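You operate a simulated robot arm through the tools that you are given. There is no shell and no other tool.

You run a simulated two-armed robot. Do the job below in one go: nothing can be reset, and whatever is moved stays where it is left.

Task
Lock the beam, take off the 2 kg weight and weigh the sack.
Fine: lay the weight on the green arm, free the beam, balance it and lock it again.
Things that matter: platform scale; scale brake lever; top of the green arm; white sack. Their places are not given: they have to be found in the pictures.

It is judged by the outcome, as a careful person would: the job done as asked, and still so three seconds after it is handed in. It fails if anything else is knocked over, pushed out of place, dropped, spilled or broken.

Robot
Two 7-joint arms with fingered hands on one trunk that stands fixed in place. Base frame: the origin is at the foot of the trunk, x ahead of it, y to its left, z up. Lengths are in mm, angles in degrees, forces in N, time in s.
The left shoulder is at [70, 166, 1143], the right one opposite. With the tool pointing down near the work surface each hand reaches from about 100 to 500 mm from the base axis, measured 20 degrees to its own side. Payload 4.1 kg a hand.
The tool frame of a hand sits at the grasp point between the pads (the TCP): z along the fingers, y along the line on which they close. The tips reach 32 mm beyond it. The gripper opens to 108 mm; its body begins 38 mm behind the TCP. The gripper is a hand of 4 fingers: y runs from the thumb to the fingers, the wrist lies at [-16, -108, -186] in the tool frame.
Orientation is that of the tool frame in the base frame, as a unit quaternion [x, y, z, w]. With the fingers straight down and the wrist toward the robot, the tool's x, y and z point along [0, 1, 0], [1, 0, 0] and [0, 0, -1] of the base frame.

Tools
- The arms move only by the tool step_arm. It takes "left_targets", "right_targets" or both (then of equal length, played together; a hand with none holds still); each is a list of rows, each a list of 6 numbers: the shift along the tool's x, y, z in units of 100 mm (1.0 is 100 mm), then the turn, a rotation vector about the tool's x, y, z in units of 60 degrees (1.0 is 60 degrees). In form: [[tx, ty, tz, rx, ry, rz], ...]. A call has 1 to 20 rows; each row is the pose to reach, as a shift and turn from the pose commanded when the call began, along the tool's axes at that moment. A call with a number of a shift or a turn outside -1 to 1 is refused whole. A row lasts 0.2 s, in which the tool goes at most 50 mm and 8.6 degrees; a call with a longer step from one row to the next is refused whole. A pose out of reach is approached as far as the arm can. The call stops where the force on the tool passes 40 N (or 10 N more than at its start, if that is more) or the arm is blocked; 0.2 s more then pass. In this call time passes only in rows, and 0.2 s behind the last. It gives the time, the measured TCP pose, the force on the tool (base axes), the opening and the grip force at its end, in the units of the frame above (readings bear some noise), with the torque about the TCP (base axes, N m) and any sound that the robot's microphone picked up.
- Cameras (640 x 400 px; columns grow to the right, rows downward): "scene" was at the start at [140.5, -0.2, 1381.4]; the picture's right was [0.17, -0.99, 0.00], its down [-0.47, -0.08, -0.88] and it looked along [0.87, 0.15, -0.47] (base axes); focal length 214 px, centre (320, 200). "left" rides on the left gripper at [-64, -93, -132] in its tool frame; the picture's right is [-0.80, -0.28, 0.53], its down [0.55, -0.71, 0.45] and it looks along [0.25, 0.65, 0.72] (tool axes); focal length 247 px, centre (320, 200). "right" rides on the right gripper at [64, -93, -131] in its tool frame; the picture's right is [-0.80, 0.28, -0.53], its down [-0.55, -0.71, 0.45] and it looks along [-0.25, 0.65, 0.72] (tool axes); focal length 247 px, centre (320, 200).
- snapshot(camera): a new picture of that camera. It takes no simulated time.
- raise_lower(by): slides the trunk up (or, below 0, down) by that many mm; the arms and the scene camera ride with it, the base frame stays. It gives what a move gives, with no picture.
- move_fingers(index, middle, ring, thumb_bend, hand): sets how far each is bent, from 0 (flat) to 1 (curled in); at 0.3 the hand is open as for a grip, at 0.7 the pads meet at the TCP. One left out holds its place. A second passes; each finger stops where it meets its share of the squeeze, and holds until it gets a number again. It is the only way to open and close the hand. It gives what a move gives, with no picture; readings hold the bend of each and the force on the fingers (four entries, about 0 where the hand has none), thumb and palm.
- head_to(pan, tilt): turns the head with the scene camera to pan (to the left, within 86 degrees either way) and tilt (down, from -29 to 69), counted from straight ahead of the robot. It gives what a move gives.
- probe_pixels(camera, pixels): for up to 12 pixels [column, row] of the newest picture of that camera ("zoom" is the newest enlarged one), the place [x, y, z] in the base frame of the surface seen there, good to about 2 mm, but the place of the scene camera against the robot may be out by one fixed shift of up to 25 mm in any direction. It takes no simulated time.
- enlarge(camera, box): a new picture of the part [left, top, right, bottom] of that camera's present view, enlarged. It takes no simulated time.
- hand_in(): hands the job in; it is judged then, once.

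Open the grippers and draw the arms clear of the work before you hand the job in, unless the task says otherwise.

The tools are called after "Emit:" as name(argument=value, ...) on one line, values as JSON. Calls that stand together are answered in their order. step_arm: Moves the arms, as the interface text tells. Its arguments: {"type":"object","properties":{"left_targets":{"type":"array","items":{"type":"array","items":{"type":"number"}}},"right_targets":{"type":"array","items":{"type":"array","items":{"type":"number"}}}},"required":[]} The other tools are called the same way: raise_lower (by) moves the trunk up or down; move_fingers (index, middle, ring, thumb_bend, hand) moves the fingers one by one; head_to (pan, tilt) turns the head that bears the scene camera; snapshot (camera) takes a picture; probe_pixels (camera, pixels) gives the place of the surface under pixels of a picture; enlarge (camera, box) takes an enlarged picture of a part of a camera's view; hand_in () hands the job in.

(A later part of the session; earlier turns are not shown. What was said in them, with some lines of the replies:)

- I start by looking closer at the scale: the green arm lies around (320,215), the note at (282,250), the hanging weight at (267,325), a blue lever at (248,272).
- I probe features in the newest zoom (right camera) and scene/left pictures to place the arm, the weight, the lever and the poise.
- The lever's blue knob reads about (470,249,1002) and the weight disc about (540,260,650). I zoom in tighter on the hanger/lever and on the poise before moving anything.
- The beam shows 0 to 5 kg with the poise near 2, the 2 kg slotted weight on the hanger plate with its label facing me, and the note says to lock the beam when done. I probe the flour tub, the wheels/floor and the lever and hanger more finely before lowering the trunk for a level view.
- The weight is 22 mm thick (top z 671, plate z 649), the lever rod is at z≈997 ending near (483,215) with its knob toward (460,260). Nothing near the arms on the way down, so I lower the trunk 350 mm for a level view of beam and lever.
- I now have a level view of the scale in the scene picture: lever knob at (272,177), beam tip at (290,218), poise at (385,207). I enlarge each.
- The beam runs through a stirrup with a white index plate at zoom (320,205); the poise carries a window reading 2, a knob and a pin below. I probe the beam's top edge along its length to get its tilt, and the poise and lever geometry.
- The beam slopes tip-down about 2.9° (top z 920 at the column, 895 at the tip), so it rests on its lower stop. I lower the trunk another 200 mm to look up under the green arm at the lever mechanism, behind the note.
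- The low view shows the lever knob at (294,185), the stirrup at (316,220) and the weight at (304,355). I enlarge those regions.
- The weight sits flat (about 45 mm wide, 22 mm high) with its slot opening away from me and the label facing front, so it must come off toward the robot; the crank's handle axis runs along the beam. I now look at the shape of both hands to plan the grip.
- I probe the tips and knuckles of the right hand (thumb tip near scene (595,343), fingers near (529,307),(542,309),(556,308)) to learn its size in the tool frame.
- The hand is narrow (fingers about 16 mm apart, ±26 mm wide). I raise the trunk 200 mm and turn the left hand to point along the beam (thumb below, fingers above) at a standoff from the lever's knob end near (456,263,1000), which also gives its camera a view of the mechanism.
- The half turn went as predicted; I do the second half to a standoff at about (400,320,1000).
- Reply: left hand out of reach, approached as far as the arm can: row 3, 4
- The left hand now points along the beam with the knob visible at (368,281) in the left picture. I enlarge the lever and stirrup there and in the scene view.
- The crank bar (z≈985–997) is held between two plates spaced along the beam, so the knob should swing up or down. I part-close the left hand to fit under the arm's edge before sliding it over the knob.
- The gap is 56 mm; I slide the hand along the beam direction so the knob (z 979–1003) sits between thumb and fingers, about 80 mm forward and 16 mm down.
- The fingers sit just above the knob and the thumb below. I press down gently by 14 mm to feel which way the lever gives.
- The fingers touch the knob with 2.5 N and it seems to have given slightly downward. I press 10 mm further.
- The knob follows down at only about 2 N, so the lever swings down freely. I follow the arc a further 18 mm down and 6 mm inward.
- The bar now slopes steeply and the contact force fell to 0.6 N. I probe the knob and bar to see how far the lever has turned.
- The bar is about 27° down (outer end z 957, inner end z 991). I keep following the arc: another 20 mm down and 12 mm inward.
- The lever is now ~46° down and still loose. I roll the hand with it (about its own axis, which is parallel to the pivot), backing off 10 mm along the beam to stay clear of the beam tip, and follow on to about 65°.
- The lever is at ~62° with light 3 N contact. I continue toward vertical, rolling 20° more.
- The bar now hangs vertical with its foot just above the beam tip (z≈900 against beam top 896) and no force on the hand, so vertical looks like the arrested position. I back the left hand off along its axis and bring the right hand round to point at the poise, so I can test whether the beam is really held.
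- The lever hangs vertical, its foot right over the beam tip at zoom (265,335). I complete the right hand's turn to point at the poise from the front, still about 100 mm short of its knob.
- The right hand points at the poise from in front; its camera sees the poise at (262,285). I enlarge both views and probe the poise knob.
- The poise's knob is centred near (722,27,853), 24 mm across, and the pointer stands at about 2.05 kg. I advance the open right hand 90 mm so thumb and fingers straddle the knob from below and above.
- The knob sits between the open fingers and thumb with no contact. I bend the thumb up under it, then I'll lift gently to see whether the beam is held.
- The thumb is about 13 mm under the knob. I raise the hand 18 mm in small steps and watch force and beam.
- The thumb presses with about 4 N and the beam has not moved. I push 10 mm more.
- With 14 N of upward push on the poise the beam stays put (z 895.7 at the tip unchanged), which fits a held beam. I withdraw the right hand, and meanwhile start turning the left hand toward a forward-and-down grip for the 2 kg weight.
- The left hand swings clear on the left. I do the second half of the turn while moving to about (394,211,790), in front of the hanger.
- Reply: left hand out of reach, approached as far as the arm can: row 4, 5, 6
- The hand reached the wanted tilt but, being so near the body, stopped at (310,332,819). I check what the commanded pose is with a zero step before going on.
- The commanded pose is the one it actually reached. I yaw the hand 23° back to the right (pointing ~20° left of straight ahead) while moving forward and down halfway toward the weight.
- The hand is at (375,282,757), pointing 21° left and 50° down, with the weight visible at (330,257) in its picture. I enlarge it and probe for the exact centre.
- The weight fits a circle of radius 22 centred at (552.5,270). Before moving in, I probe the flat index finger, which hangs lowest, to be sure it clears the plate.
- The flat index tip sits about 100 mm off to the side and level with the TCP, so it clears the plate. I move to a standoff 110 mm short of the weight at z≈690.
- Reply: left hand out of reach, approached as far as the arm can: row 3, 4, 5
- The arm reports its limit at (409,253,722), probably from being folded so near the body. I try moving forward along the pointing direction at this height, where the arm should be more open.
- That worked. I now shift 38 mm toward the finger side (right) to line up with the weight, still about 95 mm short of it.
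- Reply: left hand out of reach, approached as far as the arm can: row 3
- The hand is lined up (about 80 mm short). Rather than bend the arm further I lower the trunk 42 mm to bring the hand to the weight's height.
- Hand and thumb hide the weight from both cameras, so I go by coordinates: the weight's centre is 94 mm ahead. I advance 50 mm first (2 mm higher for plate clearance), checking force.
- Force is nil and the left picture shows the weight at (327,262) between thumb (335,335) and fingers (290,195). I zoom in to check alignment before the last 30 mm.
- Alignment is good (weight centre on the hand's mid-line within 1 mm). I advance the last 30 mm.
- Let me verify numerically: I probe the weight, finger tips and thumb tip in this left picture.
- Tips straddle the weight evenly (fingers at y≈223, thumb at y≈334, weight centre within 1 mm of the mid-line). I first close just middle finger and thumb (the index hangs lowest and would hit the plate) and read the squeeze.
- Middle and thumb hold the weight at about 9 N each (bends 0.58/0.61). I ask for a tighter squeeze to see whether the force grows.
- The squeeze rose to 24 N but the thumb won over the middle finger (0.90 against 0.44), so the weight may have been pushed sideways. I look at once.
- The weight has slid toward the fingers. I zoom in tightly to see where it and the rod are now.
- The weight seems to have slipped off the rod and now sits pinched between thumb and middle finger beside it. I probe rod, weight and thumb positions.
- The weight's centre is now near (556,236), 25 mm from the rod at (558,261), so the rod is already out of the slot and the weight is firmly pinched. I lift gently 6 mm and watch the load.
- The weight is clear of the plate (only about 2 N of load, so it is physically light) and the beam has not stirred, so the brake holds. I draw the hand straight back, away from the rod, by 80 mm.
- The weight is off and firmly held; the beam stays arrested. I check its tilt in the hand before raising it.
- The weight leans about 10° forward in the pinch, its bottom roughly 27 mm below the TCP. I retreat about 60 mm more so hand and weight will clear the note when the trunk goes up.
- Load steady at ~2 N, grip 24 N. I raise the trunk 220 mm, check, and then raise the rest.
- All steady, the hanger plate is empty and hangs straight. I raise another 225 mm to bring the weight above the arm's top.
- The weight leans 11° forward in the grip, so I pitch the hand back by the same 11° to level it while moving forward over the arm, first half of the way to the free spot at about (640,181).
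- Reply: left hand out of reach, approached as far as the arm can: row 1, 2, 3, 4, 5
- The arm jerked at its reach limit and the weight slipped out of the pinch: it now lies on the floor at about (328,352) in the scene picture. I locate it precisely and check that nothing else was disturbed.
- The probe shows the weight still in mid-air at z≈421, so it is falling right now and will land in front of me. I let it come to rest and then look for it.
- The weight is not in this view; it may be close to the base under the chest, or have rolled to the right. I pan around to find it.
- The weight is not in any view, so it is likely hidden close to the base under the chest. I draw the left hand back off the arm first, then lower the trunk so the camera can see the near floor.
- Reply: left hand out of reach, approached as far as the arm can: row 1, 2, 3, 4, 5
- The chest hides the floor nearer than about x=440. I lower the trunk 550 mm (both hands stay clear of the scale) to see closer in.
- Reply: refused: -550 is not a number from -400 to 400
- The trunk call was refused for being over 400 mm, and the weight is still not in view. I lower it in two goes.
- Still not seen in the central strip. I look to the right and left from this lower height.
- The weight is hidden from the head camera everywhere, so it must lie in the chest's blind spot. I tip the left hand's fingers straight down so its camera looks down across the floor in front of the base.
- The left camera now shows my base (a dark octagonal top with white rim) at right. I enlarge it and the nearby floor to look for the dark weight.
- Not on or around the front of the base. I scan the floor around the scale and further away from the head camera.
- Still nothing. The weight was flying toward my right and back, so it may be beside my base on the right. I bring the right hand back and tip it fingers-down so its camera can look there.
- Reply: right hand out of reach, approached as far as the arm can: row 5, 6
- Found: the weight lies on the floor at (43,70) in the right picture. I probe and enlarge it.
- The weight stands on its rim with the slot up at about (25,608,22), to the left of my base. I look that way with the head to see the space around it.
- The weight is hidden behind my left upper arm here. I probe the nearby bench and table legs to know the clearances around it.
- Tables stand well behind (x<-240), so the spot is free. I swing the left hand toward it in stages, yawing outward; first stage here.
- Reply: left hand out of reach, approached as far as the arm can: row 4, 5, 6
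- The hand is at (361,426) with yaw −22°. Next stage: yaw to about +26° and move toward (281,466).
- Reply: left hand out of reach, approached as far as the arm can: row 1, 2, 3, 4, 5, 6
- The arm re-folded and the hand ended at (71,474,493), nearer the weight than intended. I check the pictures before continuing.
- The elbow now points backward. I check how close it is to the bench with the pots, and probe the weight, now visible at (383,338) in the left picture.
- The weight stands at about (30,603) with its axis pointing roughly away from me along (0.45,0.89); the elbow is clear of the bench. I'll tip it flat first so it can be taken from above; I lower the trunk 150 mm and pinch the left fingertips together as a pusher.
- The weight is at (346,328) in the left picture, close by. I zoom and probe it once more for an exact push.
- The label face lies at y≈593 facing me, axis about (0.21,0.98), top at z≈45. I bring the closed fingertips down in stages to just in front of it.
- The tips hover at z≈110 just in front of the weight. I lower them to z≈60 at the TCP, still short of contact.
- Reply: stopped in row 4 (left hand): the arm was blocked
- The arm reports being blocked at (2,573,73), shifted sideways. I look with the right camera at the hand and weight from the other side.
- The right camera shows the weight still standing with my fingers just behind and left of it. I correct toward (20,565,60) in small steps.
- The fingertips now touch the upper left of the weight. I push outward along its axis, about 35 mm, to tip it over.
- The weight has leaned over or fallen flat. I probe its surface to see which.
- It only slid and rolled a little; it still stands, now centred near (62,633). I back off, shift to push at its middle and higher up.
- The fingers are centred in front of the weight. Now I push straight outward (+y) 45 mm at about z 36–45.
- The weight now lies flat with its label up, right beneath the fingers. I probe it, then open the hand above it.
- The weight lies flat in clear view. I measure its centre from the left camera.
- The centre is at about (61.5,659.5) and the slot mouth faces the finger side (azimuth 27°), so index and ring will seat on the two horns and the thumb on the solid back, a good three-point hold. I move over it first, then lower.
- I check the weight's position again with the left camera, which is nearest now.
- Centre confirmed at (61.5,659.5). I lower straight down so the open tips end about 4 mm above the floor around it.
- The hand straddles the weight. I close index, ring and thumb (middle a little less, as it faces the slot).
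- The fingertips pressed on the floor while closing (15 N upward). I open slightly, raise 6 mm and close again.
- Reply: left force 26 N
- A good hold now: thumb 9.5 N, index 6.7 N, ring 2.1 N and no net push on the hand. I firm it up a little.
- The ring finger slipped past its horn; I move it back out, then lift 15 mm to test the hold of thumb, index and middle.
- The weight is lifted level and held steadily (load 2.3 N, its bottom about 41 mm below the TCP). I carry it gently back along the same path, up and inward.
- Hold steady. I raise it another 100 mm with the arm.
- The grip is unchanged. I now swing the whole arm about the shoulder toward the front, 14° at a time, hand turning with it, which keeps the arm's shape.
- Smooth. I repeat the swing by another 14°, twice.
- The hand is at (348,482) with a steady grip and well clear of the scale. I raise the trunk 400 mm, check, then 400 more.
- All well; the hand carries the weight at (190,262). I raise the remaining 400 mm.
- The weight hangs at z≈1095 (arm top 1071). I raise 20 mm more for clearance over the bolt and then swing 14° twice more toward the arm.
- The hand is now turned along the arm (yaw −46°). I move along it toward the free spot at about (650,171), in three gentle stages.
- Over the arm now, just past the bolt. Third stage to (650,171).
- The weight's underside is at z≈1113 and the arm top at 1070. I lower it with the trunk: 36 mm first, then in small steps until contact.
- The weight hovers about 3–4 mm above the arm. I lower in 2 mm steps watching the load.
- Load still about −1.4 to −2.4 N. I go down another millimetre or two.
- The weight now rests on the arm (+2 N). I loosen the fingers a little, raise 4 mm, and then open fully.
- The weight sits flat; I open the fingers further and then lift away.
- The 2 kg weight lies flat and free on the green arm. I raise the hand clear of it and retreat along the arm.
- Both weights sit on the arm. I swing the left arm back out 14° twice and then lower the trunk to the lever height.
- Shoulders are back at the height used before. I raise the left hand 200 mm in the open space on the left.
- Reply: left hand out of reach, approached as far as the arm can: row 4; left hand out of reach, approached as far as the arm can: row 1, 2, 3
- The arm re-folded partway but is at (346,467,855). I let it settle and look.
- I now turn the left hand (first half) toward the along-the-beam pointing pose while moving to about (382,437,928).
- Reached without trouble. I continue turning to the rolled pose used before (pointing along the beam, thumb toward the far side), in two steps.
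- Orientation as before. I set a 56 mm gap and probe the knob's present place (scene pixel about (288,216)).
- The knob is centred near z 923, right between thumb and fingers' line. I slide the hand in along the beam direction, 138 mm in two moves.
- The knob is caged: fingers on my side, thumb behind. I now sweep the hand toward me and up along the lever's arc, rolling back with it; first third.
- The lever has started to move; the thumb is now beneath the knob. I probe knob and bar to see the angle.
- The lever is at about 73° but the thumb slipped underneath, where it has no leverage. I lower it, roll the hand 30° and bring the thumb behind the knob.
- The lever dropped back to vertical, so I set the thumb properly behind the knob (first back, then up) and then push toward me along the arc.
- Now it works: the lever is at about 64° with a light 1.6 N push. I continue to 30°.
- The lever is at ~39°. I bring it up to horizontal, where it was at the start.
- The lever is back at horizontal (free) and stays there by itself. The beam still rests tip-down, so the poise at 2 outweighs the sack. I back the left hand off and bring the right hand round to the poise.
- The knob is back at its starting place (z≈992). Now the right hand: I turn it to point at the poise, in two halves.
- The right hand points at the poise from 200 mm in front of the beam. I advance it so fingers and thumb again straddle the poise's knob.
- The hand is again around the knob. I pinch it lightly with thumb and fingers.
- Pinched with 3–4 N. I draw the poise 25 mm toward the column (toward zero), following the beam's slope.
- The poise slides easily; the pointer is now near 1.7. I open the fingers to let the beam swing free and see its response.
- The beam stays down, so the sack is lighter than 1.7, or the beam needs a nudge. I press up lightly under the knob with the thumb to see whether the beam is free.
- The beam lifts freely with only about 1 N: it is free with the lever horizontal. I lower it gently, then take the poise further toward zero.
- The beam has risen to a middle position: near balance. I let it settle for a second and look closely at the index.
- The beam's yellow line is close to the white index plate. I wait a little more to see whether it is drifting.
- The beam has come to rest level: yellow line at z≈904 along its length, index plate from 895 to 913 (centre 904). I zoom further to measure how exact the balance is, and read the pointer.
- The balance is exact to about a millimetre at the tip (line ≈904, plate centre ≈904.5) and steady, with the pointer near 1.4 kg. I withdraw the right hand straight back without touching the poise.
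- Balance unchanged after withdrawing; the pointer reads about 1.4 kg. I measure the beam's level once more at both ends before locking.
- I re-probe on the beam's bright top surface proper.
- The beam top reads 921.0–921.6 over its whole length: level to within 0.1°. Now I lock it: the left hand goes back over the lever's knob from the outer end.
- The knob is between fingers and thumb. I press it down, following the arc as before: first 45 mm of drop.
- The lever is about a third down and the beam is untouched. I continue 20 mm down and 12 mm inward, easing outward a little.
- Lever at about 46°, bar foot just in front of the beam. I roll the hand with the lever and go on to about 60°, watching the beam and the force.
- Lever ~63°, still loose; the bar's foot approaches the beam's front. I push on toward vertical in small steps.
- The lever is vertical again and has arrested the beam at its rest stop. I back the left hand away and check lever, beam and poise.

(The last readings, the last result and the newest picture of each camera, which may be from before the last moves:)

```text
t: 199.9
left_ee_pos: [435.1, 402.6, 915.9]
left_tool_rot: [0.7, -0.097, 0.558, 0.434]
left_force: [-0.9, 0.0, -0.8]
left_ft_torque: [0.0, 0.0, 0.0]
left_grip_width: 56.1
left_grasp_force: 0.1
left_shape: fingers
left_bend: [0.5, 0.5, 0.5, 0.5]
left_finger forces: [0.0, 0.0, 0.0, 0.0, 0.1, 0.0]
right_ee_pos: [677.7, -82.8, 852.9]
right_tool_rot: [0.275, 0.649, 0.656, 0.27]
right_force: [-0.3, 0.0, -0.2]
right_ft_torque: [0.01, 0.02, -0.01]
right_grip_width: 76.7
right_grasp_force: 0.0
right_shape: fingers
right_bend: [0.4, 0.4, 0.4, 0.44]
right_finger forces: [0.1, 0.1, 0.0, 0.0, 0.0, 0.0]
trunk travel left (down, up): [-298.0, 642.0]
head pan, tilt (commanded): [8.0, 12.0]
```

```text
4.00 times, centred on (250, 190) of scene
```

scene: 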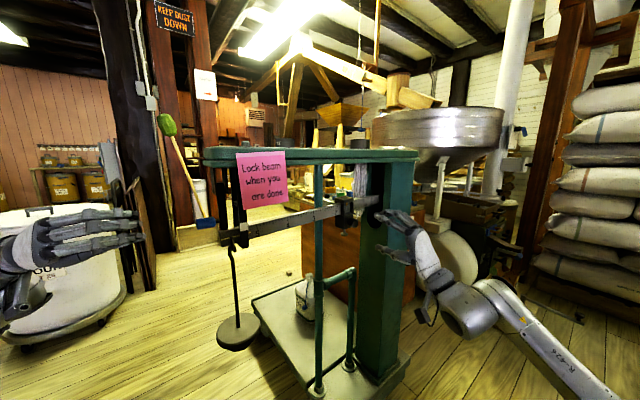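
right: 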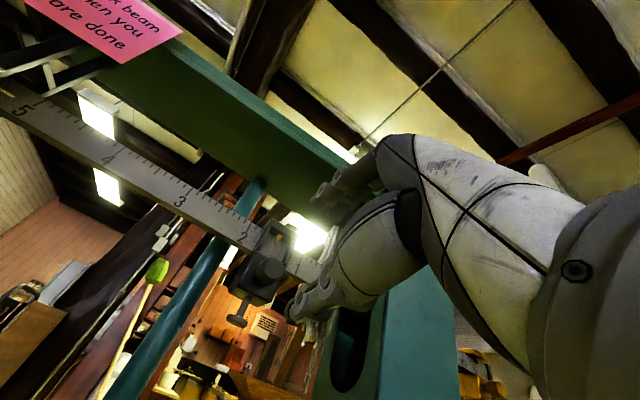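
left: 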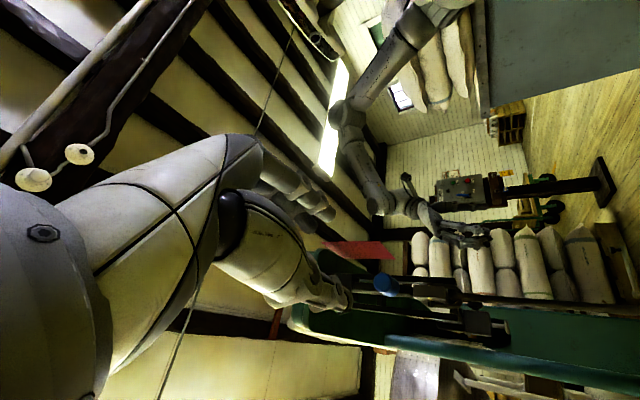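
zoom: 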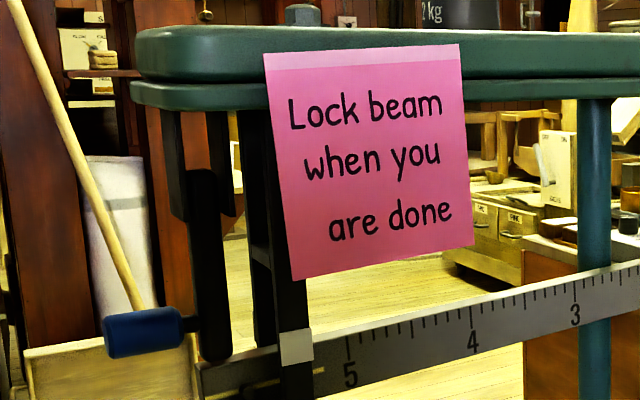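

The pointer still stands at about 1.43 kg, the lever is down and the weight lies on the arm. I draw both arms further clear and open both hands.

Emit:
step_arm(left_targets=[[0, 0, -0.25, 0, 0, 0], [0, 0, -0.5, 0, 0, 0], [0, 0, -0.75, 0, 0, 0], [0, 0, -0.9, 0, 0, 0]], right_targets=[[0, 0, -0.25, 0, 0, 0], [0, 0, -0.5, 0, 0, 0], [0, 0, -0.75, 0, 0, 0], [0, 0, -0.9, 0, 0, 0]])

Emit:
move_fingers(hand="left", index=0.3, middle=0.3, ring=0.3, thumb_bend=0.3)

Emit:
move_fingers(hand="right", index=0.3, middle=0.3, ring=0.3, thumb_bend=0.3)

Emit:
head_to(pan=14, tilt=20)

Emit:
snapshot(camera="scene")

```text
t: 200.9
left_ee_pos: [371.5, 466.6, 916.6]
left_tool_rot: [0.701, -0.097, 0.558, 0.434]
left_force: [0.3, 0.7, -0.4]
left_ft_torque: [-0.02, -0.01, 0.0]
left_grip_width: 56.1
left_grasp_force: 0.1
left_shape: fingers
left_bend: [0.5, 0.5, 0.5, 0.5]
left_finger forces: [0.0, 0.0, 0.1, 0.0, 0.0, 0.0]
right_ee_pos: [612.0, -145.6, 854.1]
right_tool_rot: [0.275, 0.649, 0.656, 0.27]
right_force: [0.5, 0.2, -0.2]
right_ft_torque: [-0.01, 0.06, 0.03]
right_grip_width: 76.4
right_grasp_force: 0.2
right_shape: fingers
right_bend: [0.4, 0.4, 0.4, 0.44]
right_finger forces: [0.0, 0.0, 0.1, 0.0, 0.1, 0.0]
trunk travel left (down, up): [-298.0, 642.0]
head pan, tilt (commanded): [8.0, 12.0]
```

```text
t: 201.9
left_ee_pos: [371.5, 467.0, 916.7]
left_tool_rot: [0.7, -0.097, 0.559, 0.433]
left_force: [-0.1, -1.0, -0.3]
left_ft_torque: [0.02, 0.05, 0.03]
left_grip_width: 108.2
left_grasp_force: 0.1
left_shape: fingers
left_bend: [0.3, 0.3, 0.3, 0.3]
left_finger forces: [0.0, 0.0, 0.1, 0.1, 0.0, 0.0]
right_ee_pos: [610.7, -146.9, 854.0]
right_tool_rot: [0.274, 0.65, 0.655, 0.27]
right_force: [0.1, 0.8, 0.3]
right_ft_torque: [0.01, 0.0, 0.02]
right_grip_width: 76.7
right_grasp_force: 0.0
right_shape: fingers
right_bend: [0.4, 0.4, 0.4, 0.44]
right_finger forces: [0.0, 0.0, 0.0, 0.0, 0.0, 0.0]
trunk travel left (down, up): [-298.0, 642.0]
head pan, tilt (commanded): [8.0, 12.0]
```

```text
t: 202.9
left_ee_pos: [371.4, 465.9, 916.0]
left_tool_rot: [0.701, -0.098, 0.557, 0.435]
left_force: [-0.2, 0.4, -0.6]
left_ft_torque: [-0.01, 0.0, 0.02]
left_grip_width: 108.1
left_grasp_force: 0.0
left_shape: fingers
left_bend: [0.3, 0.3, 0.3, 0.3]
left_finger forces: [0.0, 0.0, 0.1, 0.0, 0.0, 0.1]
right_ee_pos: [611.6, -146.6, 853.6]
right_tool_rot: [0.274, 0.649, 0.656, 0.27]
right_force: [0.1, 0.4, 0.2]
right_ft_torque: [-0.01, -0.01, 0.01]
right_grip_width: 108.2
right_grasp_force: 0.2
right_shape: fingers
right_bend: [0.3, 0.3, 0.3, 0.3]
right_finger forces: [0.0, 0.0, 0.0, 0.0, 0.0, 0.1]
trunk travel left (down, up): [-298.0, 642.0]
head pan, tilt (commanded): [8.0, 12.0]
```

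```text
t: 203.6
left_ee_pos: [371.6, 464.9, 916.0]
left_tool_rot: [0.701, -0.097, 0.558, 0.434]
left_force: [0.4, -0.4, 0.2]
left_ft_torque: [-0.04, -0.03, 0.01]
left_grip_width: 107.9
left_grasp_force: 0.0
left_shape: fingers
left_bend: [0.3, 0.3, 0.3, 0.3]
left_finger forces: [0.0, 0.0, 0.0, 0.0, 0.0, 0.0]
right_ee_pos: [611.9, -146.8, 853.8]
right_tool_rot: [0.275, 0.649, 0.656, 0.271]
right_force: [-0.3, -0.1, 0.4]
right_ft_torque: [-0.01, 0.0, -0.02]
right_grip_width: 108.1
right_grasp_force: 0.0
right_shape: fingers
right_bend: [0.3, 0.3, 0.3, 0.3]
right_finger forces: [0.0, 0.0, 0.1, 0.0, 0.0, 0.0]
trunk travel left (down, up): [-298.0, 642.0]
head pan, tilt (commanded): [14.0, 20.0]
```

```text
taken
```

scene: 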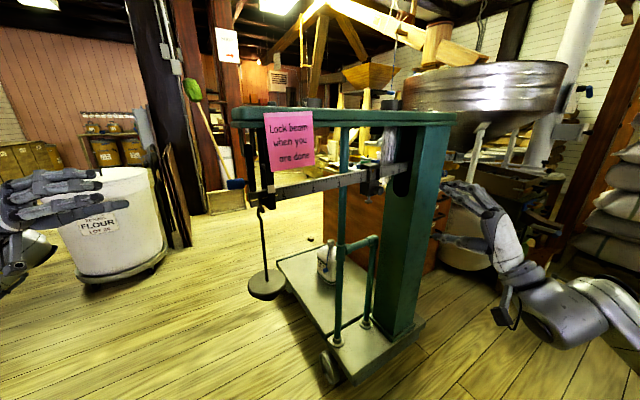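

Everything is as asked: the 2 kg weight lies flat on the green arm, the poise stands at the level balance (about 1.43 kg), the brake lever is down with the beam arrested, and both open hands are clear. I hand the job in.

Emit:
hand_in()

```text
The job is handed in.
```

The sack weighs about 1.43 kg, read from the poise. The beam is locked, and the 2 kg weight lies flat on the green arm beside the 5 kg one.

**I dropped the weight once.** While I was carrying it to the arm, the left arm reached its limit and jerked, and the weight slipped out of a weak grip. It fell about a metre to the floor and rolled to the left of my base. I picked it up and carried it to the arm with a better hold. I saw no damage to it and nothing else knocked over or moved.

- **Lock check:** Before taking the weight off, I turned the lever down and pushed up on the poise with 14 N. The beam did not move.
- **Balance:** With the beam free, it came to rest level to within 0.1° along its length. Its yellow line matched the white index plate to about 1 mm.
- **Final lock:** Turning the lever down pushes the beam to its low rest stop, so it no longer sits level. The poise did not move when I locked it.

Both hands are open and clear of the scale.
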